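You operate a simulated robot arm through the tools that you are given. There is no shell and no other tool. Be economical: measure what you need, move in short steps, check, and stop when the job is done.

The job below is to be done with a simulated robot arm. You get a single attempt, and the scene is never put back.

TASK
Stack the chickpea, lentil and rice tiffins in the carrier, bottom to top.
Fine: lid on, both clips shut.
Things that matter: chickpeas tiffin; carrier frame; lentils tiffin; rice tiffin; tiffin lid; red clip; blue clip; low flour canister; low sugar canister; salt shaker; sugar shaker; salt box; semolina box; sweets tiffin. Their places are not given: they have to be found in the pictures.

The check looks at the end state, three seconds after you hand in, the way a careful person would. Anything else that was tipped, shoved, dropped, spilled or broken makes it a failure. Lids that push on must go on centred and level and be pressed home; caps that screw on are set level and turned clockwise until they are tight.

THE ROBOT
A 7-joint arm with a two-finger parallel gripper, fixed in place. Base frame: the origin is at the foot of the arm, x ahead of it, y to its left, z up; the work surface is at about z = 0. Lengths are in cm, angles in rad, forces in N, time in s.
With the tool pointing down near the work surface it reaches from about 24 to 62 cm from the base axis. Its first joint turns from -1.152 to 1.152 rad. Payload 2.6 kg.
Tool frame: the origin (TCP) lies between the finger pads and is the grasp point; the fingertips stand 3 cm ahead of it; z points along the fingers, y is the line along which they close. Largest opening 9.4 cm; finger width 2.8, thickness 1; the body of the gripper, 5 by 9.6 cm, starts 5.5 cm behind the TCP.
Orientation is told as [roll, pitch, yaw] about the base's x, y, z axes, in that order, counted from this pose: with the fingers straight down and closing along the base's y, the tool's x points along the base's -x, its y along +y and its z along -z.

THE INTERFACE
- The arm moves only by the tool servo_tool. Its argument "moves" is one flat list of numbers, 7 for each row, row after row: the opening, from 0 (shut) to 1 (fully open), then the shift along the tool's x, y, z in cm, then the turn, a rotation vector about the tool's x, y, z in rad. In form: [grip, tx, ty, tz, wx, wy, wz, grip, tx, ty, tz, wx, wy, wz, ...]. A call has 1 to 8 rows; each row shifts and turns the commanded pose from where the row before left it, along the tool's axes as they then stand. Rows are played at 5 a second. More than 5 cm and 0.15 rad between two rows, or a gripper value outside its range, and nothing of the call is played. Where a pose cannot be reached the arm comes as near as it can. A force on the tool above 40 N (or 10 N above the force at the start of the call, whichever is more), or a blocked arm, ends the call early, and 0.2 s more pass. Each finger travels about 7.2 cm/s and halts on what it meets, pressing with about 31 N; the grip force reading is that of the motor and also rises with nothing between the fingers. The clock runs only during rows and for 0.2 s after the last one: add rows that do not move to give the fingers time. It gives the time, the measured TCP pose, the force on the tool (base axes), the opening and the grip force at its end, in the units of the frame above (readings bear some noise).
- Cameras (640 x 400 px; columns grow to the right, rows downward): "scene" is fixed at [2.78, 42.31, 57.13]; the picture's right is [-0.85, -0.53, 0.00], its down [-0.28, 0.44, -0.85] and it looks along [0.45, -0.72, -0.52] (base axes); focal length 340 px, centre (320, 200). "wrist" rides on the gripper at [-3.7, 0, -5.8] in the tool frame; the picture's right is [0.00, -1.00, 0.00], its down [0.97, 0.00, -0.24] and it looks along [0.24, 0.00, 0.97] (tool axes); focal length 218 px, centre (320, 200).
- capture(camera): a new picture of that camera. No time passes.
- measure_at(camera, pixels): for up to 12 pixels [column, row] of the newest picture of that camera ("zoom" is the newest enlarged one), the place [x, y, z] in the base frame of the surface seen there, good to about 0.2 cm. No time passes.
- zoom(camera, box): a new picture of the part [left, top, right, bottom] of that camera's present view, enlarged. No time passes.
- finish_job(): hands the job in; it is judged then, once.

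Work in short steps. Measure before you move; look again where a grasp or a placing could have gone wrong, and mend it. You have 80 turns and 46 pictures in all, those below and enlarged ones among them. Open the gripper and draw the arm clear of the work before you hand the job in, unless the task says otherwise; then end with one line.

The tools are called as name(argument=value, ...) on one line, values as JSON. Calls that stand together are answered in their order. servo_tool: Moves the arm, as the interface text tells. Its arguments: {"type":"object","properties":{"moves":{"type":"array","items":{"type":"number"}}},"required":["moves"]} The other tools are called the same way: capture (camera) takes a picture; measure_at (camera, pixels) gives the place of the surface under pixels of a picture; zoom (camera, box) takes an enlarged picture of a part of a camera's view; finish_job () hands the job in.

At the start:

```text
t: 0.0
tool_pos: [35.11, -11.96, 30.73]
tool_rot: [0.001, -0.001, -0.001]
ft_force: [-0.2, -0.3, -0.4]
opening: 9.39
gripper_force: 0.2
```

scene: 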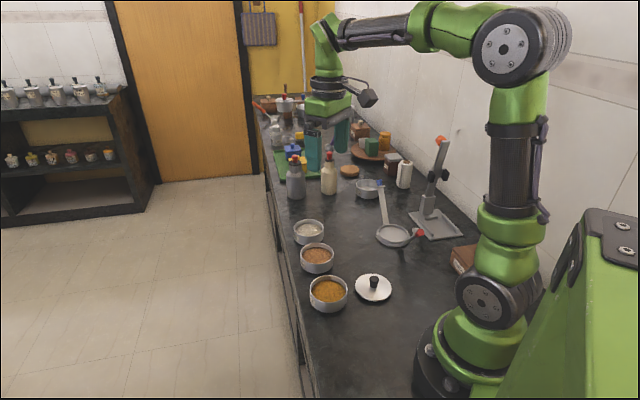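
wrist: 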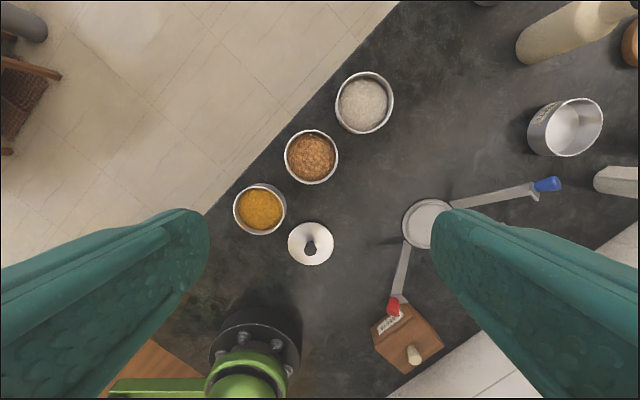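

The pictures show three tiffins around (309,232), (317,258), (328,293), the lid at (373,287) and the carrier near (393,235). I enlarge both regions.

zoom(camera="scene", box=[280, 120, 480, 245])

zoom(camera="scene", box=[280, 200, 440, 320])

zoom(camera="wrist", box=[200, 50, 620, 370])

```text
3.20 times, centred on (380, 182) of scene
```

zoom: 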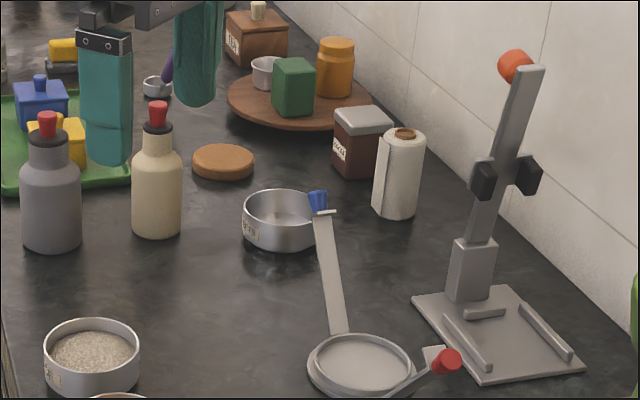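

```text
3.33 times, centred on (360, 260) of scene
```

zoom: 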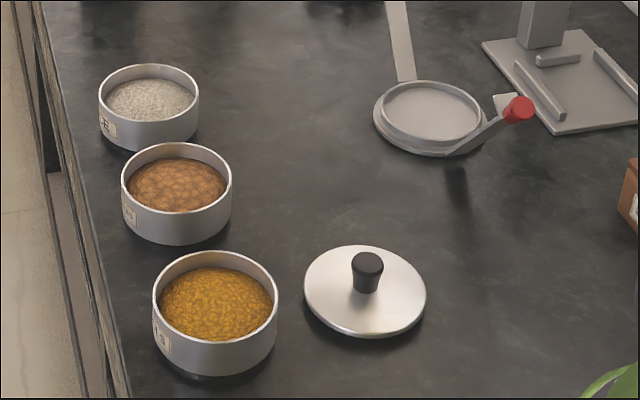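

```text
1.25 times, centred on (410, 210) of wrist
```

zoom: 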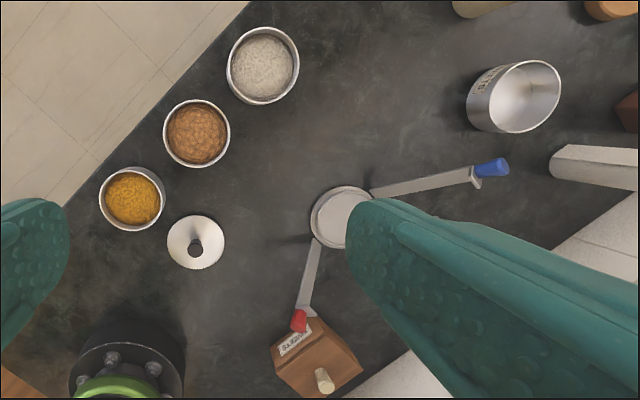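

I need to tell brown from yellow, so I enlarge the labels on those tiffins and the carrier's plate.

zoom(camera="scene", box=[290, 215, 354, 255])

zoom(camera="scene", box=[296, 240, 360, 280])

zoom(camera="scene", box=[300, 272, 364, 312])

zoom(camera="scene", box=[350, 170, 446, 250])

```text
10.00 times, centred on (322, 235) of scene
```

zoom: 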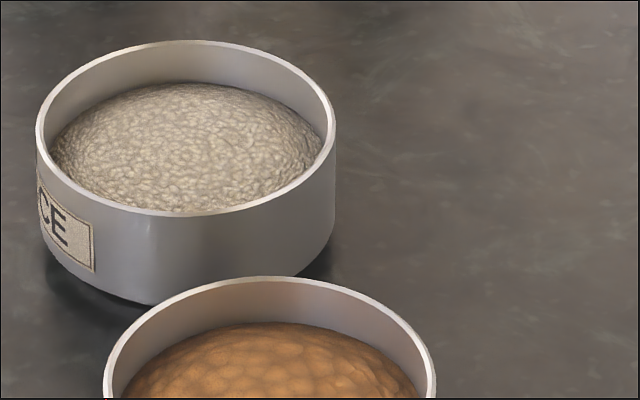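

```text
10.00 times, centred on (328, 260) of scene
```

zoom: 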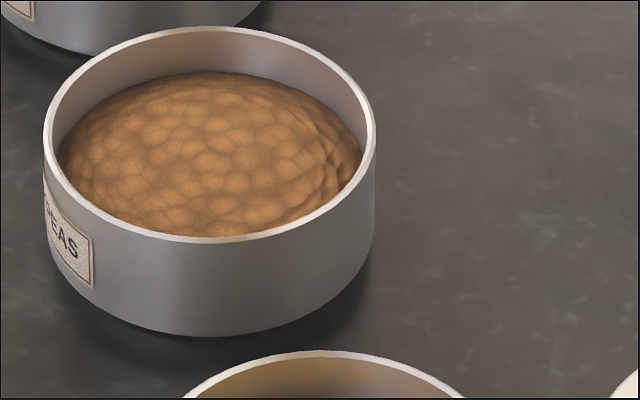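

```text
10.00 times, centred on (332, 292) of scene
```

zoom: 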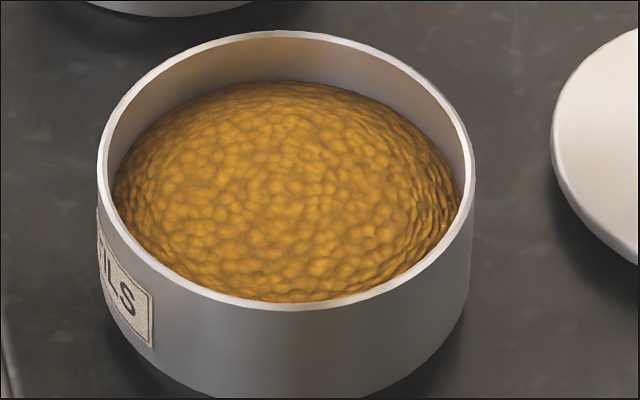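

```text
5.00 times, centred on (398, 210) of scene
```

zoom: 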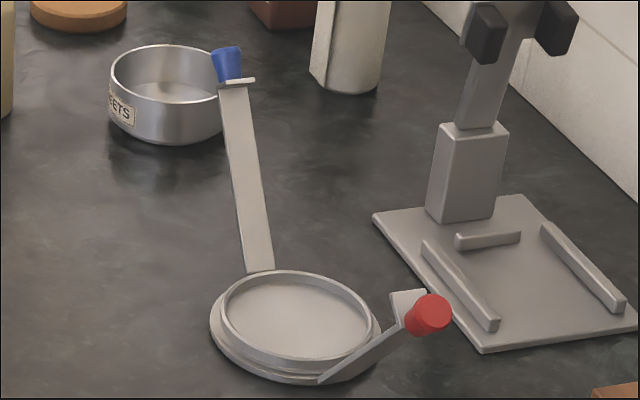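

Brown is chickpeas ("..PEAS"), yellow is lentils ("..ILS"), white is rice; the other one is sweets. I measure the rims, the lid and the carrier.

measure_at(camera="scene", pixels=[[300.7, 255], [333, 253], [316.5, 243], [317.5, 263.7], [317.5, 254], [318, 271], [294.1, 230], [323, 229], [309, 219.5], [309, 235.7], [308, 229], [309, 243]])

measure_at(camera="scene", pixels=[[310.2, 290], [346.7, 290], [328, 275.5], [328, 302], [328, 290], [330, 310], [357, 288], [391, 288], [373, 299.5], [373, 273.5], [373.5, 278.5], [372, 291]])

measure_at(camera="zoom", pixels=[[295, 315], [225, 310], [377, 330], [300, 275], [290, 356], [260, 268], [233, 95], [228, 60], [240, 82], [430, 315], [408, 295], [340, 370]])

```text
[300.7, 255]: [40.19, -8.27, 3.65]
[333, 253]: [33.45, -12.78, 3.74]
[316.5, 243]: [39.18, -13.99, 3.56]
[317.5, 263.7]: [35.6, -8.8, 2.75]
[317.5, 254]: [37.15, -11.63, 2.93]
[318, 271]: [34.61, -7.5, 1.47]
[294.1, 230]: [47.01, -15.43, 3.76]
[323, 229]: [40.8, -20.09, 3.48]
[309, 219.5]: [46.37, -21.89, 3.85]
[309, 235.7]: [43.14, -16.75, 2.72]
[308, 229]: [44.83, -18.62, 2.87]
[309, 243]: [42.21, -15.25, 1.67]
```

```text
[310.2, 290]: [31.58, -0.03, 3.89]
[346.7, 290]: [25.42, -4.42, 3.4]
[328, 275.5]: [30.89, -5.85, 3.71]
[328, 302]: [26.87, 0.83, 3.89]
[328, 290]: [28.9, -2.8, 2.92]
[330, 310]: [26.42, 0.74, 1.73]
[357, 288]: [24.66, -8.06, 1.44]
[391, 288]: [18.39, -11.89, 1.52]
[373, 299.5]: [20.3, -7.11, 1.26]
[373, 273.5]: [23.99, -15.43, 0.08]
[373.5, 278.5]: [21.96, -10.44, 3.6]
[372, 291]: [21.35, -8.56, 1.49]
```

```text
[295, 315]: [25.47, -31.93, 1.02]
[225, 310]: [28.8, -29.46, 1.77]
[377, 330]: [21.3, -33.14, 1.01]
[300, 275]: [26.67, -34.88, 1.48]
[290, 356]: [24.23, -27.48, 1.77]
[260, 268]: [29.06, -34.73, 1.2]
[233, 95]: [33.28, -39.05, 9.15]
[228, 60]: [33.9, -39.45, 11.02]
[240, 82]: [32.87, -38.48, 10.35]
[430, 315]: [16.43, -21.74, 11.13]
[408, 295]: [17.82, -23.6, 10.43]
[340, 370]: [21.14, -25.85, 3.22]
```

Tiffins are ~8.1 cm across on a diagonal line, and the carrier's clip arms lie along about (0.7,-0.7), so fingers closing along (0.7,0.7) suits both. I turn to yaw −45° and come down above the chickpeas to look.

servo_tool(moves=[1, 0, 0, 1.5, 0, 0, 0.131, 1, 0, 0, 1.5, 0, 0, 0.131, 1, 0, 0, 1.5, 0, 0, 0.131, 1, 0, 0, 1.5, 0, 0, 0.131, 1, 0, 0, 1.5, 0, 0, 0.131, 1, 0, 0, 1.5, 0, 0, 0.131, 1, -0.3, 2.1, 1, 0, 0, 0, 1, 0, 0, 0, 0, 0, 0])

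capture(camera="wrist")

```text
t: 1.8
tool_pos: [36.83, -10.75, 20.58]
tool_rot: [0.001, 0.002, -0.787]
ft_force: [0.0, -0.4, -0.7]
opening: 9.4
gripper_force: 0.1
```

```text
36 pictures are left
```

wrist: 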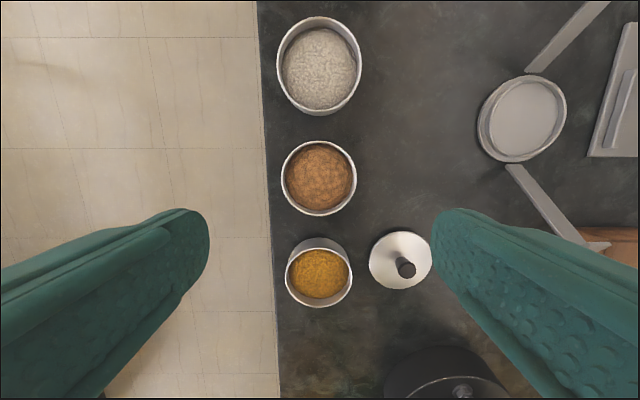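

Rims are clear here: chickpeas centred at about (319,178), lentils (319,273), rice (319,64). I measure rim points on opposite sides, and the carrier ring near (527,117).

measure_at(camera="wrist", pixels=[[282.5, 178], [355.5, 178], [319, 142.5], [319, 213.5], [278.5, 60], [359.5, 60], [319, 18.5], [319, 107], [286.5, 275], [351.5, 275], [319, 248], [319, 305]])

measure_at(camera="wrist", pixels=[[489, 119], [564, 119], [527, 79], [527, 155], [527, 117], [530, 70], [603, 5], [512, 167], [560, 225], [590, 246], [371, 260], [429, 260]])

```text
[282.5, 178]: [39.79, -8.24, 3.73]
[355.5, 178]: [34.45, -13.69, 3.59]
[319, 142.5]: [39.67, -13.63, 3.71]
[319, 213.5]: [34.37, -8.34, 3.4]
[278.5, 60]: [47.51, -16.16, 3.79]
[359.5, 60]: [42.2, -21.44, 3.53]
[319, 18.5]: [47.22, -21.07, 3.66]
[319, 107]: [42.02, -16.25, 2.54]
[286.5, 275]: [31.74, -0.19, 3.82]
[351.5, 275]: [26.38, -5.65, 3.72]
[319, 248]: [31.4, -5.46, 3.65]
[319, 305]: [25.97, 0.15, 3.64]
```

```text
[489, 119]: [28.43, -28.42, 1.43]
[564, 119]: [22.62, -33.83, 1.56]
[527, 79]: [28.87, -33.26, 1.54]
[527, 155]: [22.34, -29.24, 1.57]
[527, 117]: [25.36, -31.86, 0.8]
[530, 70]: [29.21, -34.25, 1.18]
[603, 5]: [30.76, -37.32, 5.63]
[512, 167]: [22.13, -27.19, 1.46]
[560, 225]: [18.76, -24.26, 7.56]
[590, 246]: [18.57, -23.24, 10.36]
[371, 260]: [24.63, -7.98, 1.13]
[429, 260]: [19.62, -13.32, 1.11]
```

Chickpeas centre (37.07,-10.98), rim 3.7, about 7.7 across. I come down astride it to TCP z 4.3 and leave the fingertips clear of the table.

servo_tool(moves=[1, -0.33, 0.01, 3, 0, 0, 0, 1, 0, 0, 4, 0, 0, 0, 1, 0, 0, 4, 0, 0, 0, 1, 0, 0, 3, 0, 0, 0, 1, 0, 0, 1.5, 0, 0, 0, 1, 0, 0, 0.78, 0, 0, 0, 1, 0, 0, 0, 0, 0, 0])

capture(camera="wrist")

```text
t: 3.4
tool_pos: [37.11, -11.13, 4.38]
tool_rot: [0.001, -0.002, -0.787]
ft_force: [-0.6, -0.6, -0.1]
opening: 9.4
gripper_force: 0.0
```

```text
35 pictures are left
```

wrist: 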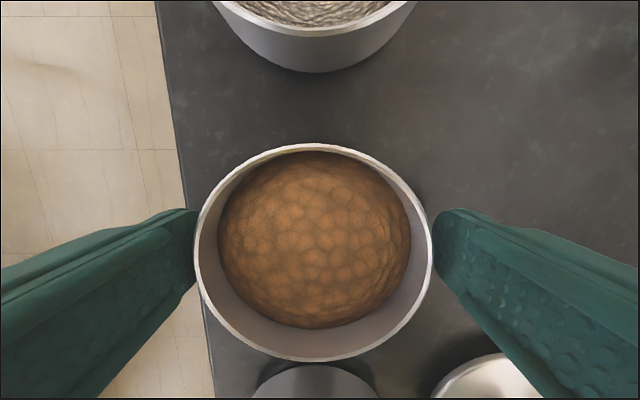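

The tiffin looks centred between the fingers (rim from col 195 to 433); I check front/back centring by measuring the rim.

measure_at(camera="wrist", pixels=[[315, 147], [315, 357], [199, 252], [428, 252]])

```text
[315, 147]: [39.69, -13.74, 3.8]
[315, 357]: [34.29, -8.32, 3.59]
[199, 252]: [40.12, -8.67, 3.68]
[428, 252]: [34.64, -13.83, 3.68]
```

Centre is (36.99,-11.03), within 0.15 cm of the TCP. I nudge +0.14 in x, close, and lift a little.

servo_tool(moves=[1, 0.14, 0, 0, 0, 0, 0, 0.7, 0, 0, 0, 0, 0, 0, 0.5, 0, 0, 0, 0, 0, 0, 0.5, 0, 0, 0, 0, 0, 0, 0.5, 0, 0, -1, 0, 0, 0, 0.5, 0, 0, -3, 0, 0, 0, 0.5, 0, 0, 0, 0, 0, 0])

zoom(camera="scene", box=[260, 180, 440, 300])

```text
t: 5.0
tool_pos: [36.98, -10.89, 8.42]
tool_rot: [0.001, 0.001, -0.786]
ft_force: [0.3, -0.3, 0.1]
opening: 4.74
gripper_force: 0.1
```

```text
3.33 times, centred on (350, 240) of scene
```

zoom: 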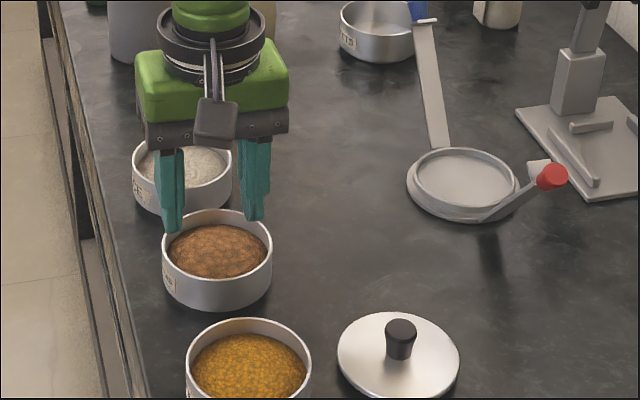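

The gripper shut to 4.7 and the tiffin stayed on the table, so the grip slipped off. I look from the wrist to see whether the tiffin moved.

capture(camera="wrist")

measure_at(camera="zoom", pixels=[[215, 300], [165, 240], [270, 240], [215, 270], [170, 228], [253, 215]])

```text
33 pictures are left
```

wrist: 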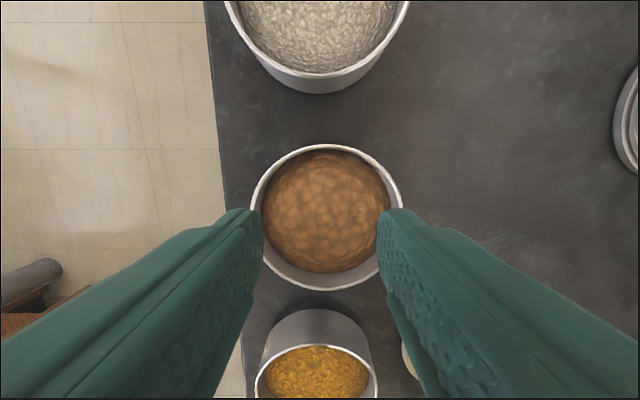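

```text
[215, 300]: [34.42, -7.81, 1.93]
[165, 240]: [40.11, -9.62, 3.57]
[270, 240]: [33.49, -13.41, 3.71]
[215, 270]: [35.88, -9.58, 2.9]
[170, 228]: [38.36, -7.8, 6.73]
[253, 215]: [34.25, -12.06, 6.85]
```

The tiffin hardly moved; likely only the rounded tips touched. I open and go lower, to TCP z 3.5, so the pads are on the wall, and close without lifting to read the grip.

servo_tool(moves=[1, 0, 0, 0, 0, 0, 0, 1, 0, 0, 0, 0, 0, 0, 1, -0.05, -0.15, 2.5, 0, 0, 0, 1, 0, 0, 1.5, 0, 0, 0, 1, 0, 0, 0.9, 0, 0, 0, 0.7, 0, 0, 0, 0, 0, 0, 0.4, 0, 0, 0, 0, 0, 0, 0.4, 0, 0, 0, 0, 0, 0])

capture(camera="wrist")

```text
t: 6.8
tool_pos: [36.75, -11.23, 3.43]
tool_rot: [-0.001, 0.0, -0.787]
ft_force: [-0.8, 0.1, -0.4]
opening: 7.89
gripper_force: 30.6
```

```text
32 pictures are left
```

wrist: 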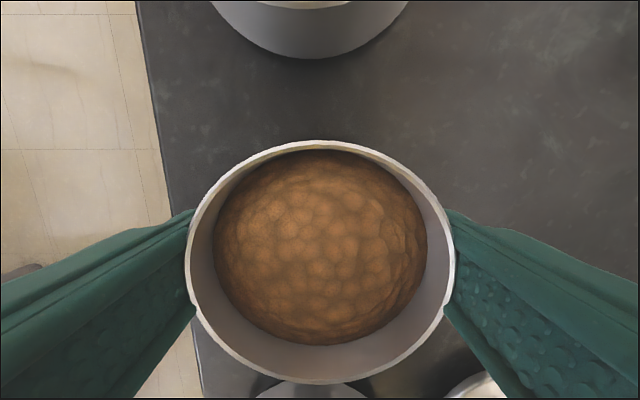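

Now held: opening 7.89, 30.6 N. I lift slowly and read again.

servo_tool(moves=[0.4, 0, 0, -0.4, 0, 0, 0, 0.4, 0, 0, -0.6, 0, 0, 0, 0.4, 0, 0, -1, 0, 0, 0, 0.4, 0, 0, -1, 0, 0, 0])

capture(camera="wrist")

```text
t: 7.8
tool_pos: [36.77, -11.17, 6.46]
tool_rot: [0.0, -0.001, -0.788]
ft_force: [0.2, -0.5, -1.1]
opening: 7.91
gripper_force: 30.4
```

```text
31 pictures are left
```

wrist: 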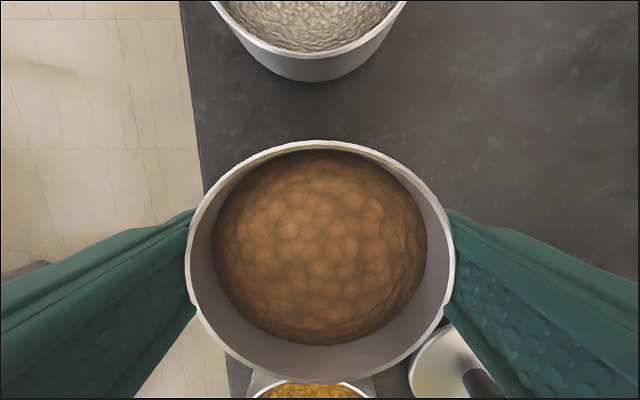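

Lifted and held. I enlarge the carrier in the scene view, for an accurate centre, and measure the held rim's front and back.

zoom(camera="scene", box=[372, 210, 436, 250])

measure_at(camera="wrist", pixels=[[320, 144], [320, 379], [191, 258], [449, 258]])

```text
10.00 times, centred on (404, 230) of scene
```

zoom: 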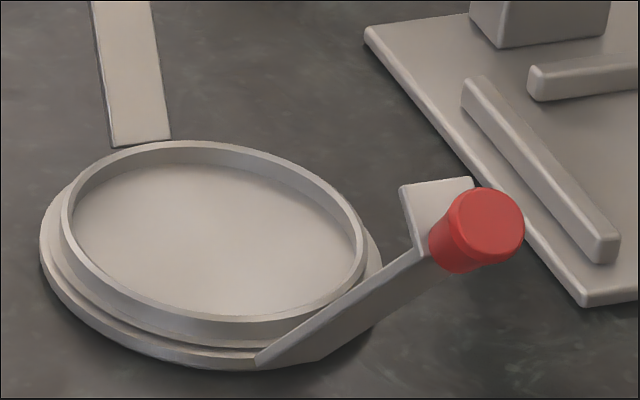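

```text
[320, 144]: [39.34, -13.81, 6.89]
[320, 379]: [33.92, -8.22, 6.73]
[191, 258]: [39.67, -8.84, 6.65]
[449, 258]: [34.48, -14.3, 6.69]
```

The ring has a lip on a wider plate. I measure the ring's lip and floor at points around it.

measure_at(camera="zoom", pixels=[[68, 225], [362, 265], [195, 147], [225, 323], [95, 178], [340, 215], [110, 285], [330, 307], [215, 240], [45, 250], [110, 143], [168, 136]])

measure_at(camera="zoom", pixels=[[75, 215], [355, 262], [210, 160], [220, 312], [258, 362], [320, 358], [300, 330], [400, 270], [440, 195], [475, 225], [500, 215], [120, 20]])

```text
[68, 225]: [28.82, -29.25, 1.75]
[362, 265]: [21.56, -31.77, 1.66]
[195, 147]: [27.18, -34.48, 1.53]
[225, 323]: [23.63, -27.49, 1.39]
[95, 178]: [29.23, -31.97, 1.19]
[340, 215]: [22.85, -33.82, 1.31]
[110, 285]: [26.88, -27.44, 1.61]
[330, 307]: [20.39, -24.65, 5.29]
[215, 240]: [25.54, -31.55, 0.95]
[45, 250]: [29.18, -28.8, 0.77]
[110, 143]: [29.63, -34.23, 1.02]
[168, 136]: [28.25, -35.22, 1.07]
```

```text
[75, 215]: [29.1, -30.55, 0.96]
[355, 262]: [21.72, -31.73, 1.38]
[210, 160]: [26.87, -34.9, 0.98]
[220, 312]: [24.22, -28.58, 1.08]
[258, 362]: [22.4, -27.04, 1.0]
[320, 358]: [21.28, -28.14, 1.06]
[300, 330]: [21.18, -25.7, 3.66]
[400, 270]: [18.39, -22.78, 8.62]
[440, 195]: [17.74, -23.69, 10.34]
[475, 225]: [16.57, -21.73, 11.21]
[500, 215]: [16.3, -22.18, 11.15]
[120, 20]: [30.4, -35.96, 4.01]
```

I look at the held tiffin's underside profile to know how it nests.

zoom(camera="scene", box=[284, 215, 364, 265])

```text
8.00 times, centred on (324, 240) of scene
```

zoom: 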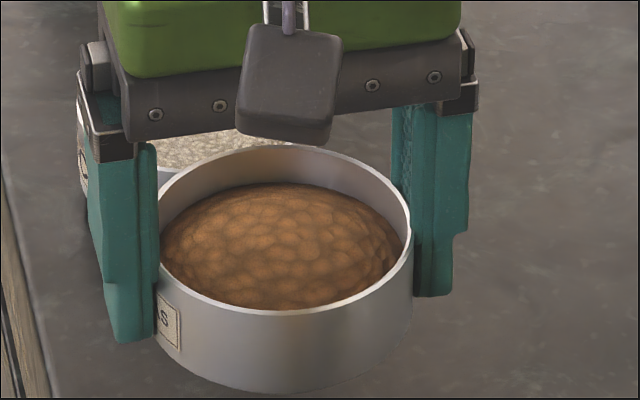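

Firm grip. I raise it clear of the clips (tops ~z 11) and move toward the ring centre (25.5,-31.1).

servo_tool(moves=[0.4, 0, 0, -2, 0, 0, 0, 0.4, 0, 0, -3, 0, 0, 0, 0.4, 0, 0, -3, 0, 0, 0, 0.4, -0.4, -1.5, -2, 0, 0, 0, 0.4, -0.8, -2.7, 0, 0, 0, 0, 0.4, -0.8, -2.7, 0, 0, 0, 0, 0.4, -0.8, -2.7, 0, 0, 0, 0, 0.4, -0.8, -2.7, 0, 0, 0, 0])

servo_tool(moves=[0.4, -0.8, -2.7, 0, 0, 0, 0, 0.4, -0.8, -2.7, 0, 0, 0, 0, 0.4, -0.8, -2.7, 0, 0, 0, 0, 0.4, -0.29, -1.67, 0, 0, 0, 0, 0.4, 0, 0, 0, 0, 0, 0])

capture(camera="wrist")

```text
t: 9.6
tool_pos: [30.36, -22.48, 16.38]
tool_rot: [0.001, 0.0, -0.787]
ft_force: [0.0, 0.2, -2.1]
opening: 7.9
gripper_force: 30.9
```

```text
t: 10.8
tool_pos: [25.44, -31.1, 16.35]
tool_rot: [0.0, -0.001, -0.788]
ft_force: [0.1, -1.1, -1.2]
opening: 7.92
gripper_force: 31.0
```

```text
28 pictures are left
```

wrist: 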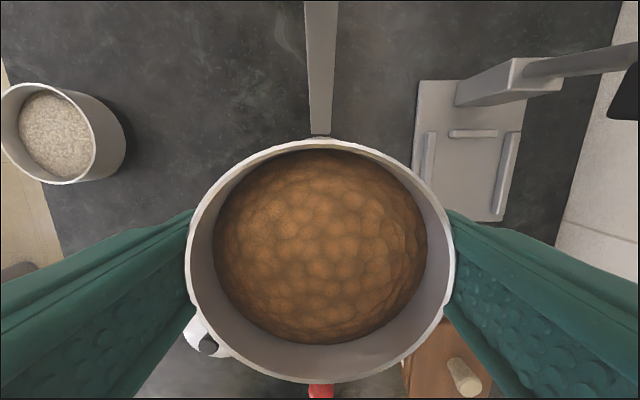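

The blue arm (col 321) lines up with the held tiffin's centre (col 320). I lower to just above the ring.

servo_tool(moves=[0.4, -0.15, 0, 2, 0, 0, 0, 0.4, 0, 0, 3, 0, 0, 0, 0.4, 0, 0, 3, 0, 0, 0, 0.4, 0, 0, 2, 0, 0, 0, 0.4, 0, 0, 0.7, 0, 0, 0, 0.4, 0, 0, 0, 0, 0, 0])

zoom(camera="scene", box=[352, 200, 432, 250])

```text
t: 12.2
tool_pos: [25.87, -31.48, 5.67]
tool_rot: [0.001, 0.0, -0.787]
ft_force: [0.1, 0.4, 0.2]
opening: 7.91
gripper_force: 30.9
```

```text
8.00 times, centred on (392, 225) of scene
```

zoom: 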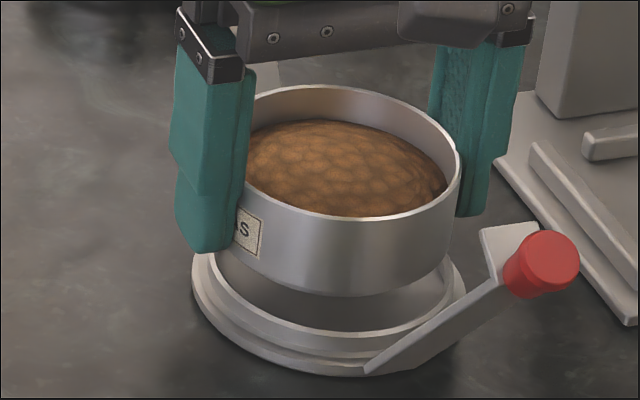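

It hovers just over the ring. I measure the held rim from both sides to compare its centre with the ring's.

measure_at(camera="zoom", pixels=[[335, 88], [345, 215], [458, 155], [265, 195], [440, 200], [430, 118], [275, 97], [348, 294], [210, 280], [330, 330], [440, 305], [455, 300]])

capture(camera="wrist")

```text
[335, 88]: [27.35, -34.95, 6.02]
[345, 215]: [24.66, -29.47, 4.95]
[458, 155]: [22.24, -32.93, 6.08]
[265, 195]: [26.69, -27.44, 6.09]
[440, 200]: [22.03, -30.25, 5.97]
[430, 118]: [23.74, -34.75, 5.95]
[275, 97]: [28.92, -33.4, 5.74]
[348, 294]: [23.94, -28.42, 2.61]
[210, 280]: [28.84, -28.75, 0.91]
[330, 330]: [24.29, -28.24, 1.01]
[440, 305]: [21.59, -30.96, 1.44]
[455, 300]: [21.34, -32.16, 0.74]
```

```text
26 pictures are left
```

wrist: 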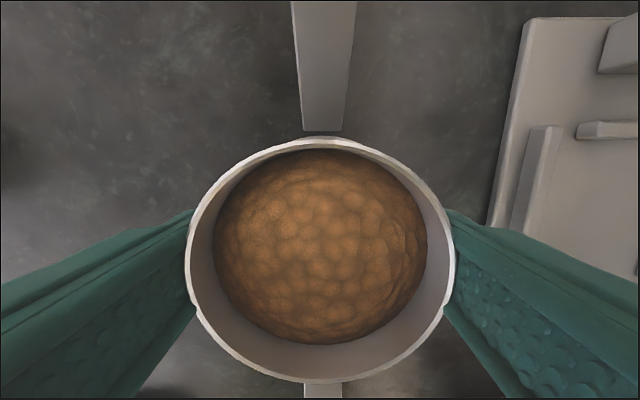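

The held rim's centre fits (25.7,-31.3), the ring's (25.45,-31.08), so I shift +0.28 in x and −0.1 in y. Then I lower in small steps to feel contact.

servo_tool(moves=[0.4, 0.28, -0.1, 0, 0, 0, 0, 0.4, 0, 0, 0.2, 0, 0, 0, 0.4, 0, 0, 0.2, 0, 0, 0, 0.4, 0, 0, 0.2, 0, 0, 0, 0.4, 0, 0, 0.15, 0, 0, 0, 0.4, 0, 0, 0, 0, 0, 0])

```text
t: 13.6
tool_pos: [25.54, -31.1, 5.05]
tool_rot: [-0.002, 0.001, -0.787]
ft_force: [-0.6, 0.0, -0.7]
opening: 7.92
gripper_force: 31.6
```

No contact yet at z 5.05. I go on down.

servo_tool(moves=[0.4, 0, 0, 0.15, 0, 0, 0, 0.4, 0, 0, 0.15, 0, 0, 0, 0.4, 0, 0, 0.15, 0, 0, 0, 0.4, 0, 0, 0, 0, 0, 0])

zoom(camera="scene", box=[352, 200, 432, 250])

```text
t: 14.6
tool_pos: [25.46, -31.12, 4.67]
tool_rot: [0.0, 0.0, -0.787]
ft_force: [0.8, 0.5, -1.9]
opening: 7.89
gripper_force: 31.2
```

```text
8.00 times, centred on (392, 225) of scene
```

zoom: 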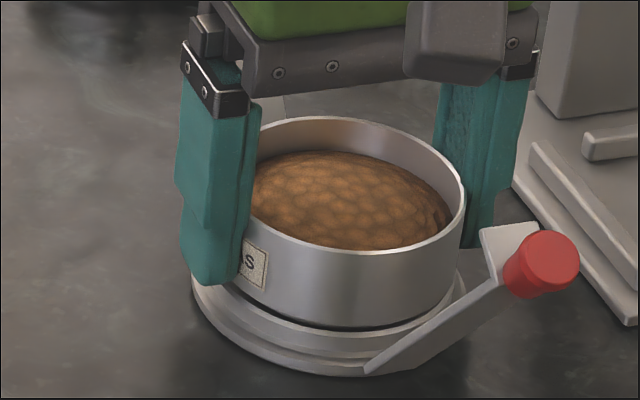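

The bottom is passing inside the lip without resistance. I lower further until contact.

servo_tool(moves=[0.4, 0, 0, 0.12, 0, 0, 0, 0.4, 0, 0, 0.12, 0, 0, 0, 0.4, 0, 0, 0.12, 0, 0, 0, 0.4, 0, 0, 0, 0, 0, 0])

```text
t: 15.6
tool_pos: [25.5, -31.2, 4.49]
tool_rot: [-0.001, -0.001, -0.787]
ft_force: [-4.8, 8.7, 28.3]
opening: 7.89
gripper_force: 31.2
```

Contact: 28 N up at z 4.49. I look at both views before letting go.

zoom(camera="scene", box=[352, 200, 432, 250])

measure_at(camera="zoom", pixels=[[335, 122], [458, 190], [275, 237], [430, 152], [440, 233], [370, 254], [240, 305], [300, 325], [360, 330], [430, 310], [450, 280], [205, 280]])

```text
8.00 times, centred on (392, 225) of scene
```

zoom: 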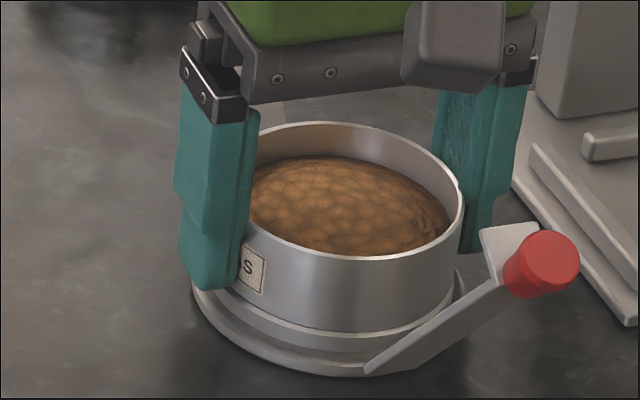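

```text
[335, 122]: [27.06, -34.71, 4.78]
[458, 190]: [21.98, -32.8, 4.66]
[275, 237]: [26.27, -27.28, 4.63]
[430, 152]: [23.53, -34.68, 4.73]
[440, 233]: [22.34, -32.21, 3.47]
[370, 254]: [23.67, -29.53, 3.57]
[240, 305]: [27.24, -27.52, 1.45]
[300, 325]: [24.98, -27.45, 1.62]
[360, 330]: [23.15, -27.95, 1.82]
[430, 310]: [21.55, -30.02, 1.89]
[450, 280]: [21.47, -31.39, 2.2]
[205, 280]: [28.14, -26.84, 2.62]
```

Rim at 4.7 all round and the lip is covered evenly, so it is seated level. I relax the push, open, and rise.

servo_tool(moves=[0.4, 0, 0, -0.15, 0, 0, 0, 0.9, 0, 0, 0, 0, 0, 0, 1, 0, 0, 0, 0, 0, 0, 1, 0, 0, -1, 0, 0, 0, 1, 0, 0, -3, 0, 0, 0, 1, 0, 0, -4, 0, 0, 0, 1, 0, 0, -4, 0, 0, 0, 1, 0, 0, 0, 0, 0, 0])

capture(camera="wrist")

```text
t: 17.4
tool_pos: [25.35, -31.0, 16.31]
tool_rot: [0.0, 0.0, -0.787]
ft_force: [0.1, 0.7, 0.1]
opening: 9.38
gripper_force: 0.2
```

```text
23 pictures are left
```

wrist: 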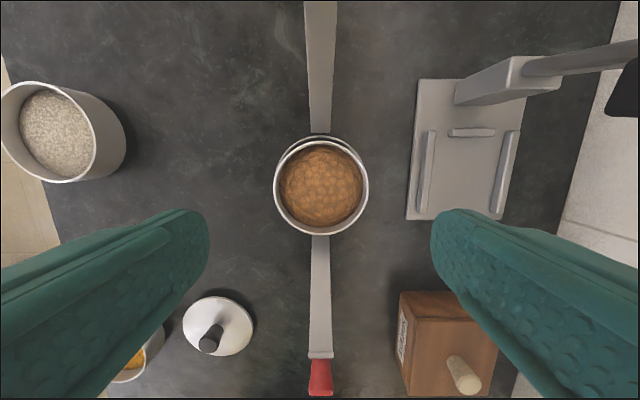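

Chickpeas sit centred in the carrier. I measure its rim, plus lentils, lid and red clip visible here.

measure_at(camera="wrist", pixels=[[276.5, 186], [365.5, 186], [321, 141.5], [321, 231], [321, 186], [320, 358], [320, 380], [320, 245], [216, 300], [250, 325], [185, 325], [218, 352]])

```text
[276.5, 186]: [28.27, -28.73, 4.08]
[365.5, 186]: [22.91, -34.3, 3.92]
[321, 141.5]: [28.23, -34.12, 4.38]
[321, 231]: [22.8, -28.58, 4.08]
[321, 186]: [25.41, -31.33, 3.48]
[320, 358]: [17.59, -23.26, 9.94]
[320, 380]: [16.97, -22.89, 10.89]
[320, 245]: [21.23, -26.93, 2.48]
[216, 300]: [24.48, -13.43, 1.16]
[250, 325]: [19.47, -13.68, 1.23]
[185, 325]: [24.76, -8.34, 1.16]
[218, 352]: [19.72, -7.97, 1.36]
```

Tiffin 1 is in. I travel back to above the lentils (28.95,-2.85).

servo_tool(moves=[1, 1.5, 2, 0, 0, 0, 0, 1, 2.5, 3.2, 0, 0, 0, 0, 1, 2.5, 3.2, 0, 0, 0, 0, 1, 2.5, 3.2, 0, 0, 0, 0, 1, 2.5, 3.2, 0, 0, 0, 0, 1, 2.5, 3.2, 0, 0, 0, 0, 1, 2.5, 3.2, 0, 0, 0, 0, 1, 1, 1.24, 3, 0, 0, 0])

servo_tool(moves=[1, 0, 0, 3, 0, 0, 0, 1, 0, 0, 0, 0, 0, 0])

capture(camera="wrist")

```text
t: 19.2
tool_pos: [29.2, -2.78, 13.17]
tool_rot: [0.001, 0.0, -0.788]
ft_force: [0.5, -0.4, -0.5]
opening: 9.4
gripper_force: 0.1
```

```text
t: 19.8
tool_pos: [28.97, -2.83, 10.09]
tool_rot: [0.0, -0.001, -0.786]
ft_force: [0.8, 0.5, -1.0]
opening: 9.41
gripper_force: 0.1
```

```text
22 pictures are left
```

wrist: 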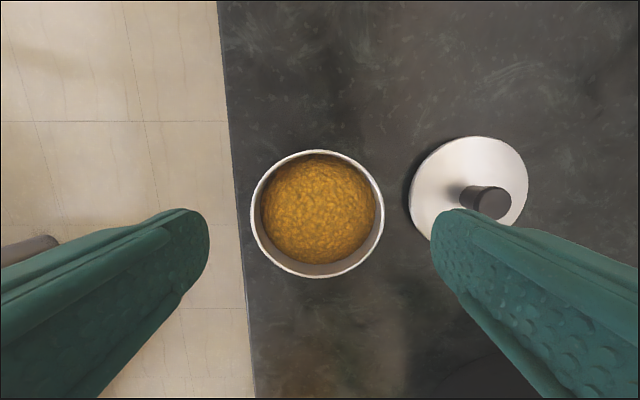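

Lentils are centred at (317,214), within 0.2 cm. I fine-shift, go down to z 3.45 and close without lifting.

servo_tool(moves=[1, 0.12, 0.1, 2.5, 0, 0, 0, 1, 0, 0, 2.5, 0, 0, 0, 1, 0, 0, 1.2, 0, 0, 0, 1, 0, 0, 0.44, 0, 0, 0, 1, 0, 0, 0, 0, 0, 0, 0.7, 0, 0, 0, 0, 0, 0, 0.4, 0, 0, 0, 0, 0, 0, 0.4, 0, 0, 0, 0, 0, 0])

capture(camera="wrist")

```text
t: 21.6
tool_pos: [29.18, -2.81, 3.7]
tool_rot: [0.001, 0.0, -0.789]
ft_force: [-0.2, -0.6, 0.2]
opening: 7.92
gripper_force: 30.9
```

```text
21 pictures are left
```

wrist: 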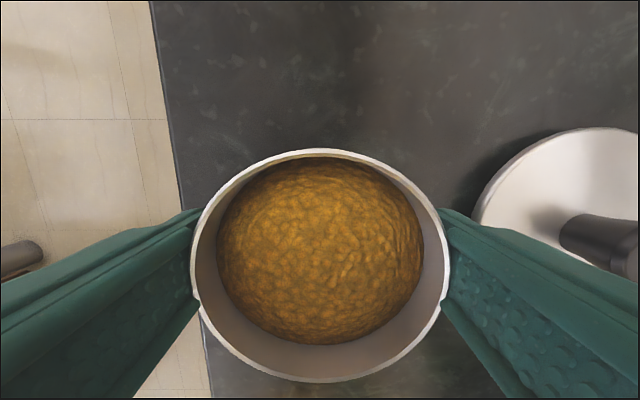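

Held at 7.92. I lift gently and measure the rim for its offset from the TCP.

servo_tool(moves=[0.4, 0, 0, -0.4, 0, 0, 0, 0.4, 0, 0, -0.6, 0, 0, 0, 0.4, 0, 0, -1, 0, 0, 0, 0.4, 0, 0, -2, 0, 0, 0, 0.4, 0, 0, -3, 0, 0, 0, 0.4, 0, 0, -3, 0, 0, 0, 0.4, 0, 0, -2.8, 0, 0, 0, 0.4, 0, 0, 0, 0, 0, 0])

capture(camera="wrist")

measure_at(camera="wrist", pixels=[[320, 152], [320, 379], [325, 152], [325, 379], [196, 262], [444, 262]])

```text
t: 23.4
tool_pos: [29.26, -2.79, 16.56]
tool_rot: [0.0, -0.001, -0.787]
ft_force: [0.8, -0.5, -1.4]
opening: 7.9
gripper_force: 30.9
```

```text
20 pictures are left
```

wrist: 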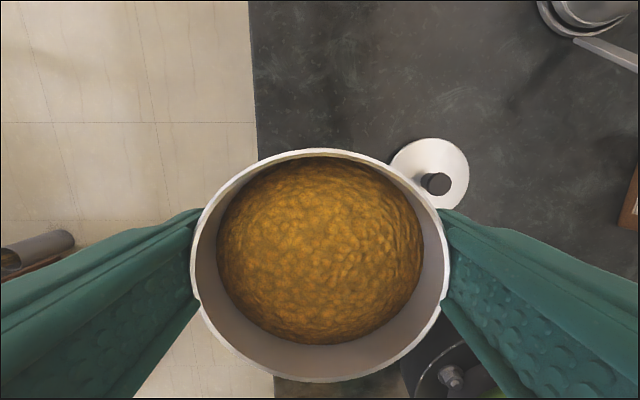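

```text
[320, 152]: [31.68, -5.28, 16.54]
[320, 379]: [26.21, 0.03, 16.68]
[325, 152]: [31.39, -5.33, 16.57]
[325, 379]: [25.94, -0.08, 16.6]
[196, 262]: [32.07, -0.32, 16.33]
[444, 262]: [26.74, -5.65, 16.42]
```

The rim centre is +0.36 in tool x from the TCP. I carry it over the carrier allowing for that.

servo_tool(moves=[0.4, -1.2, -1.5, 0, 0, 0, 0, 0.4, -2.1, -2.7, 0, 0, 0, 0, 0.4, -2.1, -2.7, 0, 0, 0, 0, 0.4, -2.1, -2.7, 0, 0, 0, 0, 0.4, -2.1, -2.7, 0, 0, 0, 0, 0.4, -2.1, -2.7, 0, 0, 0, 0, 0.4, -2.1, -2.7, 0, 0, 0, 0, 0.4, -2.1, -2.7, 0, 0, 0, 0])

servo_tool(moves=[0.4, -1.9, -2.2, 0, 0, 0, 0, 0.4, 0, 0, 0, 0, 0, 0, 0.4, 0, 0, 2, 0, 0, 0, 0.4, 0, 0, 3, 0, 0, 0, 0.4, 0, 0, 2.2, 0, 0, 0, 0.4, 0, 0, 0, 0, 0, 0])

zoom(camera="scene", box=[352, 190, 432, 250])

```text
t: 25.2
tool_pos: [25.72, -28.37, 16.44]
tool_rot: [0.0, 0.0, -0.785]
ft_force: [0.4, -0.4, -2.2]
opening: 7.92
gripper_force: 31.3
```

```text
t: 26.6
tool_pos: [25.62, -31.09, 9.49]
tool_rot: [-0.002, 0.0, -0.788]
ft_force: [0.3, 0.1, -0.9]
opening: 7.91
gripper_force: 30.8
```

```text
6.67 times, centred on (392, 220) of scene
```

zoom: 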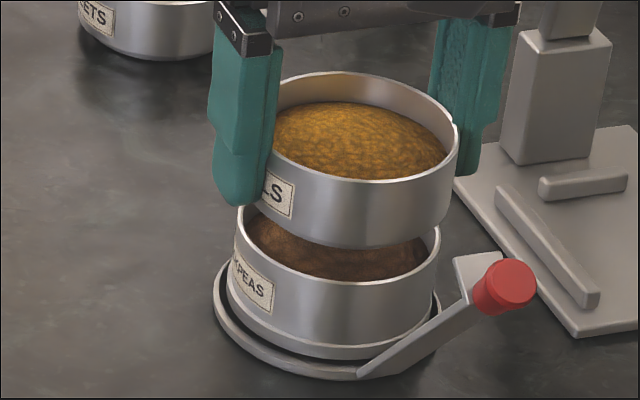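

The lentils hang above the chickpeas. I measure both rims to compare centres and check that the lower one is level.

measure_at(camera="zoom", pixels=[[237, 212], [238, 225], [250, 248], [300, 279], [340, 286], [390, 278], [425, 258], [437, 235], [240, 260], [330, 330], [330, 350], [330, 370]])

measure_at(camera="zoom", pixels=[[345, 73], [300, 78], [400, 82], [440, 105], [455, 135], [440, 162], [400, 178], [360, 182], [310, 173], [320, 200], [400, 245], [340, 245]])

```text
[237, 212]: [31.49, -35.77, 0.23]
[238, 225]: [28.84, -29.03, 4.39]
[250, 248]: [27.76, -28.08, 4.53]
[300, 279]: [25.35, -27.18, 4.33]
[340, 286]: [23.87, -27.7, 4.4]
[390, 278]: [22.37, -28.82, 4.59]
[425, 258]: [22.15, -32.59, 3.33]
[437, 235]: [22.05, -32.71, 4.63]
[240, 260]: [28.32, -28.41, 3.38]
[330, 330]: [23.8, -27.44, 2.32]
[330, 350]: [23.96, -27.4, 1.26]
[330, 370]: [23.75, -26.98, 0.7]
```

```text
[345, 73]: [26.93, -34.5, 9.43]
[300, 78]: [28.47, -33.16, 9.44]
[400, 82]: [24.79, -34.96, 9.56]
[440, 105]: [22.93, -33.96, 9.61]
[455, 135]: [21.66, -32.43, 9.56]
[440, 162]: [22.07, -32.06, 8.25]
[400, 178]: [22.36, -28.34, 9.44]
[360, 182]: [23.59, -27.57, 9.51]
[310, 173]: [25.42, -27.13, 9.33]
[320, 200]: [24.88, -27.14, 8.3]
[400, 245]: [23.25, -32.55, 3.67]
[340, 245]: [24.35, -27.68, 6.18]
```

Both centres agree at about (25.4,-31.03); the lower rim is ~4.45 and the held bottom ~5.8. I lower quickly by 1 cm and then in small steps.

servo_tool(moves=[0.4, 0, 0, 0.6, 0, 0, 0, 0.4, 0, 0, 0.5, 0, 0, 0, 0.4, 0, 0, 0.15, 0, 0, 0, 0.4, 0, 0, 0.12, 0, 0, 0, 0.4, 0, 0, 0.12, 0, 0, 0, 0.4, 0, 0, 0, 0, 0, 0])

```text
t: 28.0
tool_pos: [25.65, -31.33, 7.79]
tool_rot: [0.0, 0.0, -0.789]
ft_force: [0.4, -0.3, -1.6]
opening: 7.92
gripper_force: 31.3
```

No contact yet with the bottom below the rim, so it is entering. I continue.

servo_tool(moves=[0.4, 0, 0, 0.12, 0, 0, 0, 0.4, 0, 0, 0.12, 0, 0, 0, 0.4, 0, 0, 0.1, 0, 0, 0, 0.4, 0, 0, 0, 0, 0, 0])

```text
t: 29.0
tool_pos: [25.66, -31.32, 7.49]
tool_rot: [0.001, -0.001, -0.786]
ft_force: [-1.2, -0.4, -1.0]
opening: 7.94
gripper_force: 31.4
```

Still free; continue down.

servo_tool(moves=[0.4, 0, 0, 0.1, 0, 0, 0, 0.4, 0, 0, 0.1, 0, 0, 0, 0.4, 0, 0, 0.1, 0, 0, 0, 0.4, 0, 0, 0, 0, 0, 0])

```text
t: 30.0
tool_pos: [25.44, -31.35, 7.36]
tool_rot: [0.0, -0.004, -0.787]
ft_force: [-4.5, 10.3, 32.2]
opening: 7.94
gripper_force: 31.2
```

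Contact 32 N at z 7.36 (same pattern as the first seat). I relax, open and rise, then inspect.

servo_tool(moves=[0.4, 0, 0, -0.12, 0, 0, 0, 0.9, 0, 0, 0, 0, 0, 0, 1, 0, 0, 0, 0, 0, 0, 1, 0, 0, -1, 0, 0, 0, 1, 0, 0, -3, 0, 0, 0, 1, 0, 0, -4, 0, 0, 0, 1, 0, 0, -2, 0, 0, 0, 1, 0, 0, 0, 0, 0, 0])

zoom(camera="scene", box=[352, 190, 432, 250])

measure_at(camera="zoom", pixels=[[225, 150], [250, 180], [300, 205], [340, 210], [390, 203], [430, 180], [440, 160], [330, 112], [280, 118], [400, 123], [330, 270], [330, 290]])

```text
t: 31.8
tool_pos: [25.49, -31.15, 17.38]
tool_rot: [0.001, -0.001, -0.787]
ft_force: [-0.6, 0.5, 0.0]
opening: 9.4
gripper_force: 0.0
```

```text
6.67 times, centred on (392, 220) of scene
```

zoom: 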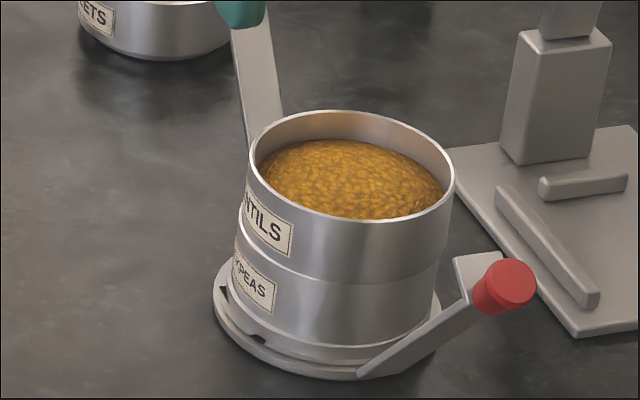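

```text
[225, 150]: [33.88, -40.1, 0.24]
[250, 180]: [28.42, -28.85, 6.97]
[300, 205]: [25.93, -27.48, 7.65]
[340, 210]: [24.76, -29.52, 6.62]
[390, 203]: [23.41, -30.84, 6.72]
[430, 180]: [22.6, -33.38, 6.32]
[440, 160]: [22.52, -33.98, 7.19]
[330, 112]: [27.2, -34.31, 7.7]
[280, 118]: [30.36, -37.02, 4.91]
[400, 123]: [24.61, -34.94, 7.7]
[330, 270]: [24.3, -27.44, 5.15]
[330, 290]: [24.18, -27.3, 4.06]
```

Lentils nested neatly, but I see a dark gap at (250,330), between the chickpeas and the ring. I enlarge it.

zoom(camera="scene", box=[374, 214, 422, 250])

capture(camera="wrist")

```text
11.11 times, centred on (398, 232) of scene
```

zoom: 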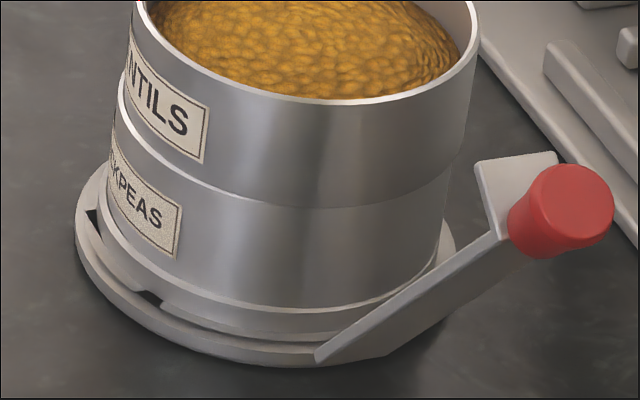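

```text
16 pictures are left
```

wrist: 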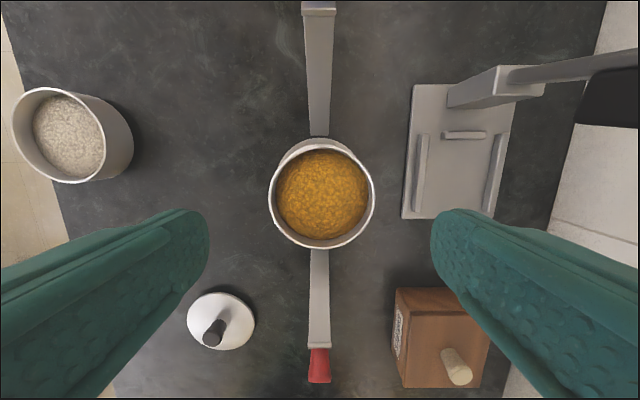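

Dark marks at (95,215) and (150,295) in the base ring; I measure around there to see whether the bottom tiffin or the ring is off.

measure_at(camera="zoom", pixels=[[95, 216], [150, 296], [125, 272], [100, 240], [250, 330], [250, 305], [200, 290], [130, 245], [85, 190], [350, 315], [400, 290], [440, 240]])

measure_at(camera="wrist", pixels=[[270, 192], [374, 192], [322, 142.5], [322, 246], [285, 157], [360, 157], [285, 230], [358, 230]])

```text
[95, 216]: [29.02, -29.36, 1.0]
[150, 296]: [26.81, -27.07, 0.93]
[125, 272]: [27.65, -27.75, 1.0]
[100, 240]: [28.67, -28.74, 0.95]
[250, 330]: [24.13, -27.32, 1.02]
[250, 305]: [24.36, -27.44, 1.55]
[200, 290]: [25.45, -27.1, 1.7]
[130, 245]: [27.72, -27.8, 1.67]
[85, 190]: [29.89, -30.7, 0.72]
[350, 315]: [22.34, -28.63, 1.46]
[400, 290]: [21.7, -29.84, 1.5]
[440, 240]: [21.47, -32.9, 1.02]
```

```text
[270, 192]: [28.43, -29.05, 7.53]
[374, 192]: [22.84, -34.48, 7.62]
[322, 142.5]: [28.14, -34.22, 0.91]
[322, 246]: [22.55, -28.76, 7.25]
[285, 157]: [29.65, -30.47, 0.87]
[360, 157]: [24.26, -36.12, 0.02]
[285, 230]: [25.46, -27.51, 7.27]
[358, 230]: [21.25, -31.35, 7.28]
```

Lip heights and rims read level (lip ~1.5–1.7, lentils rim ~7.65), so the marks are shading. Now to the rice at about (44.9,-18.9).

servo_tool(moves=[1, -0.5, 2.2, 0, 0, 0, 0, 1, -0.75, 3.4, 0, 0, 0, 0, 1, -0.75, 3.4, 0, 0, 0, 0, 1, -0.75, 3.4, 0, 0, 0, 0, 1, -0.75, 3.4, 0, 0, 0, 0, 1, -0.75, 3.4, 0, 0, 0, 0, 1, -0.8, 3.25, 3, 0, 0, 0, 1, 0, 0, 4, 0, 0, 0])

servo_tool(moves=[1, 0, 0, 0.3, 0, 0, 0, 1, 0, 0, 0, 0, 0, 0])

capture(camera="wrist")

```text
t: 33.6
tool_pos: [44.8, -19.24, 10.35]
tool_rot: [0.001, 0.0, -0.788]
ft_force: [-0.1, -0.2, 0.1]
opening: 9.39
gripper_force: 0.0
```

```text
t: 34.2
tool_pos: [44.93, -19.26, 10.0]
tool_rot: [0.0, -0.001, -0.788]
ft_force: [0.6, -0.4, -0.3]
opening: 9.38
gripper_force: 0.0
```

```text
15 pictures are left
```

wrist: 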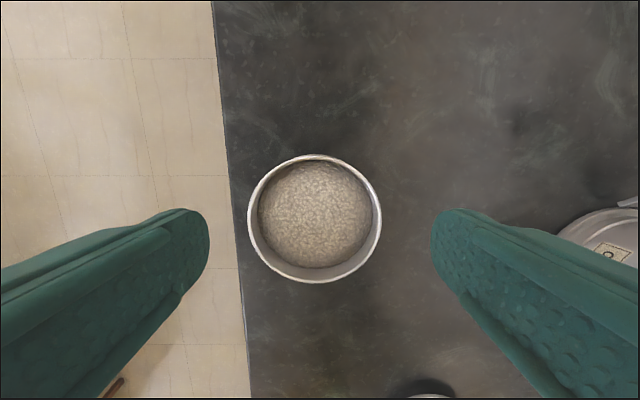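

Rice rim centre is at (315,219); by the lentils' experience I need +0.7 in x and +0.28 in y. Then down to 3.45 and close.

servo_tool(moves=[1, 0.7, 0.28, 2.0, 0, 0, 0, 1, 0, 0, 2.5, 0, 0, 0, 1, 0, 0, 1.4, 0, 0, 0, 1, 0, 0, 0.65, 0, 0, 0, 1, 0, 0, 0, 0, 0, 0, 0.7, 0, 0, 0, 0, 0, 0, 0.4, 0, 0, 0, 0, 0, 0, 0.4, 0, 0, 0, 0, 0, 0])

servo_tool(moves=[0.4, 0, 0, -0.4, 0, 0, 0, 0.4, 0, 0, -0.6, 0, 0, 0, 0.4, 0, 0, -1, 0, 0, 0, 0.4, 0, 0, -3, 0, 0, 0, 0.4, 0, 0, -3.5, 0, 0, 0, 0.4, 0, 0, -3.5, 0, 0, 0, 0.4, 0, 0, -3, 0, 0, 0, 0.4, 0, 0, 0, 0, 0, 0])

capture(camera="wrist")

```text
t: 36.0
tool_pos: [44.69, -18.43, 3.45]
tool_rot: [-0.001, 0.0, -0.785]
ft_force: [0.6, 0.2, -0.2]
opening: 7.93
gripper_force: 31.2
```

```text
t: 37.8
tool_pos: [44.72, -18.23, 18.72]
tool_rot: [0.0, 0.001, -0.787]
ft_force: [0.5, -0.4, -1.3]
opening: 7.91
gripper_force: 31.3
```

```text
14 pictures are left
```

wrist: 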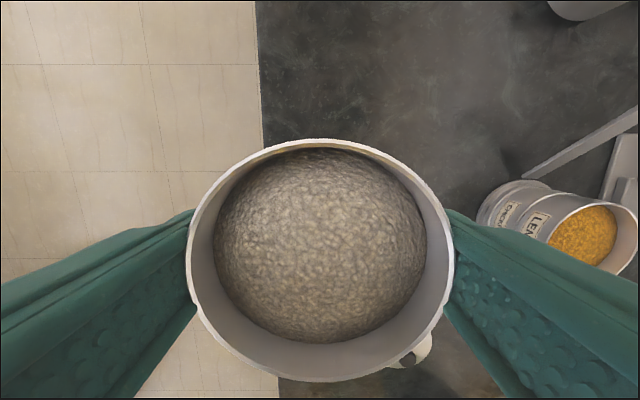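

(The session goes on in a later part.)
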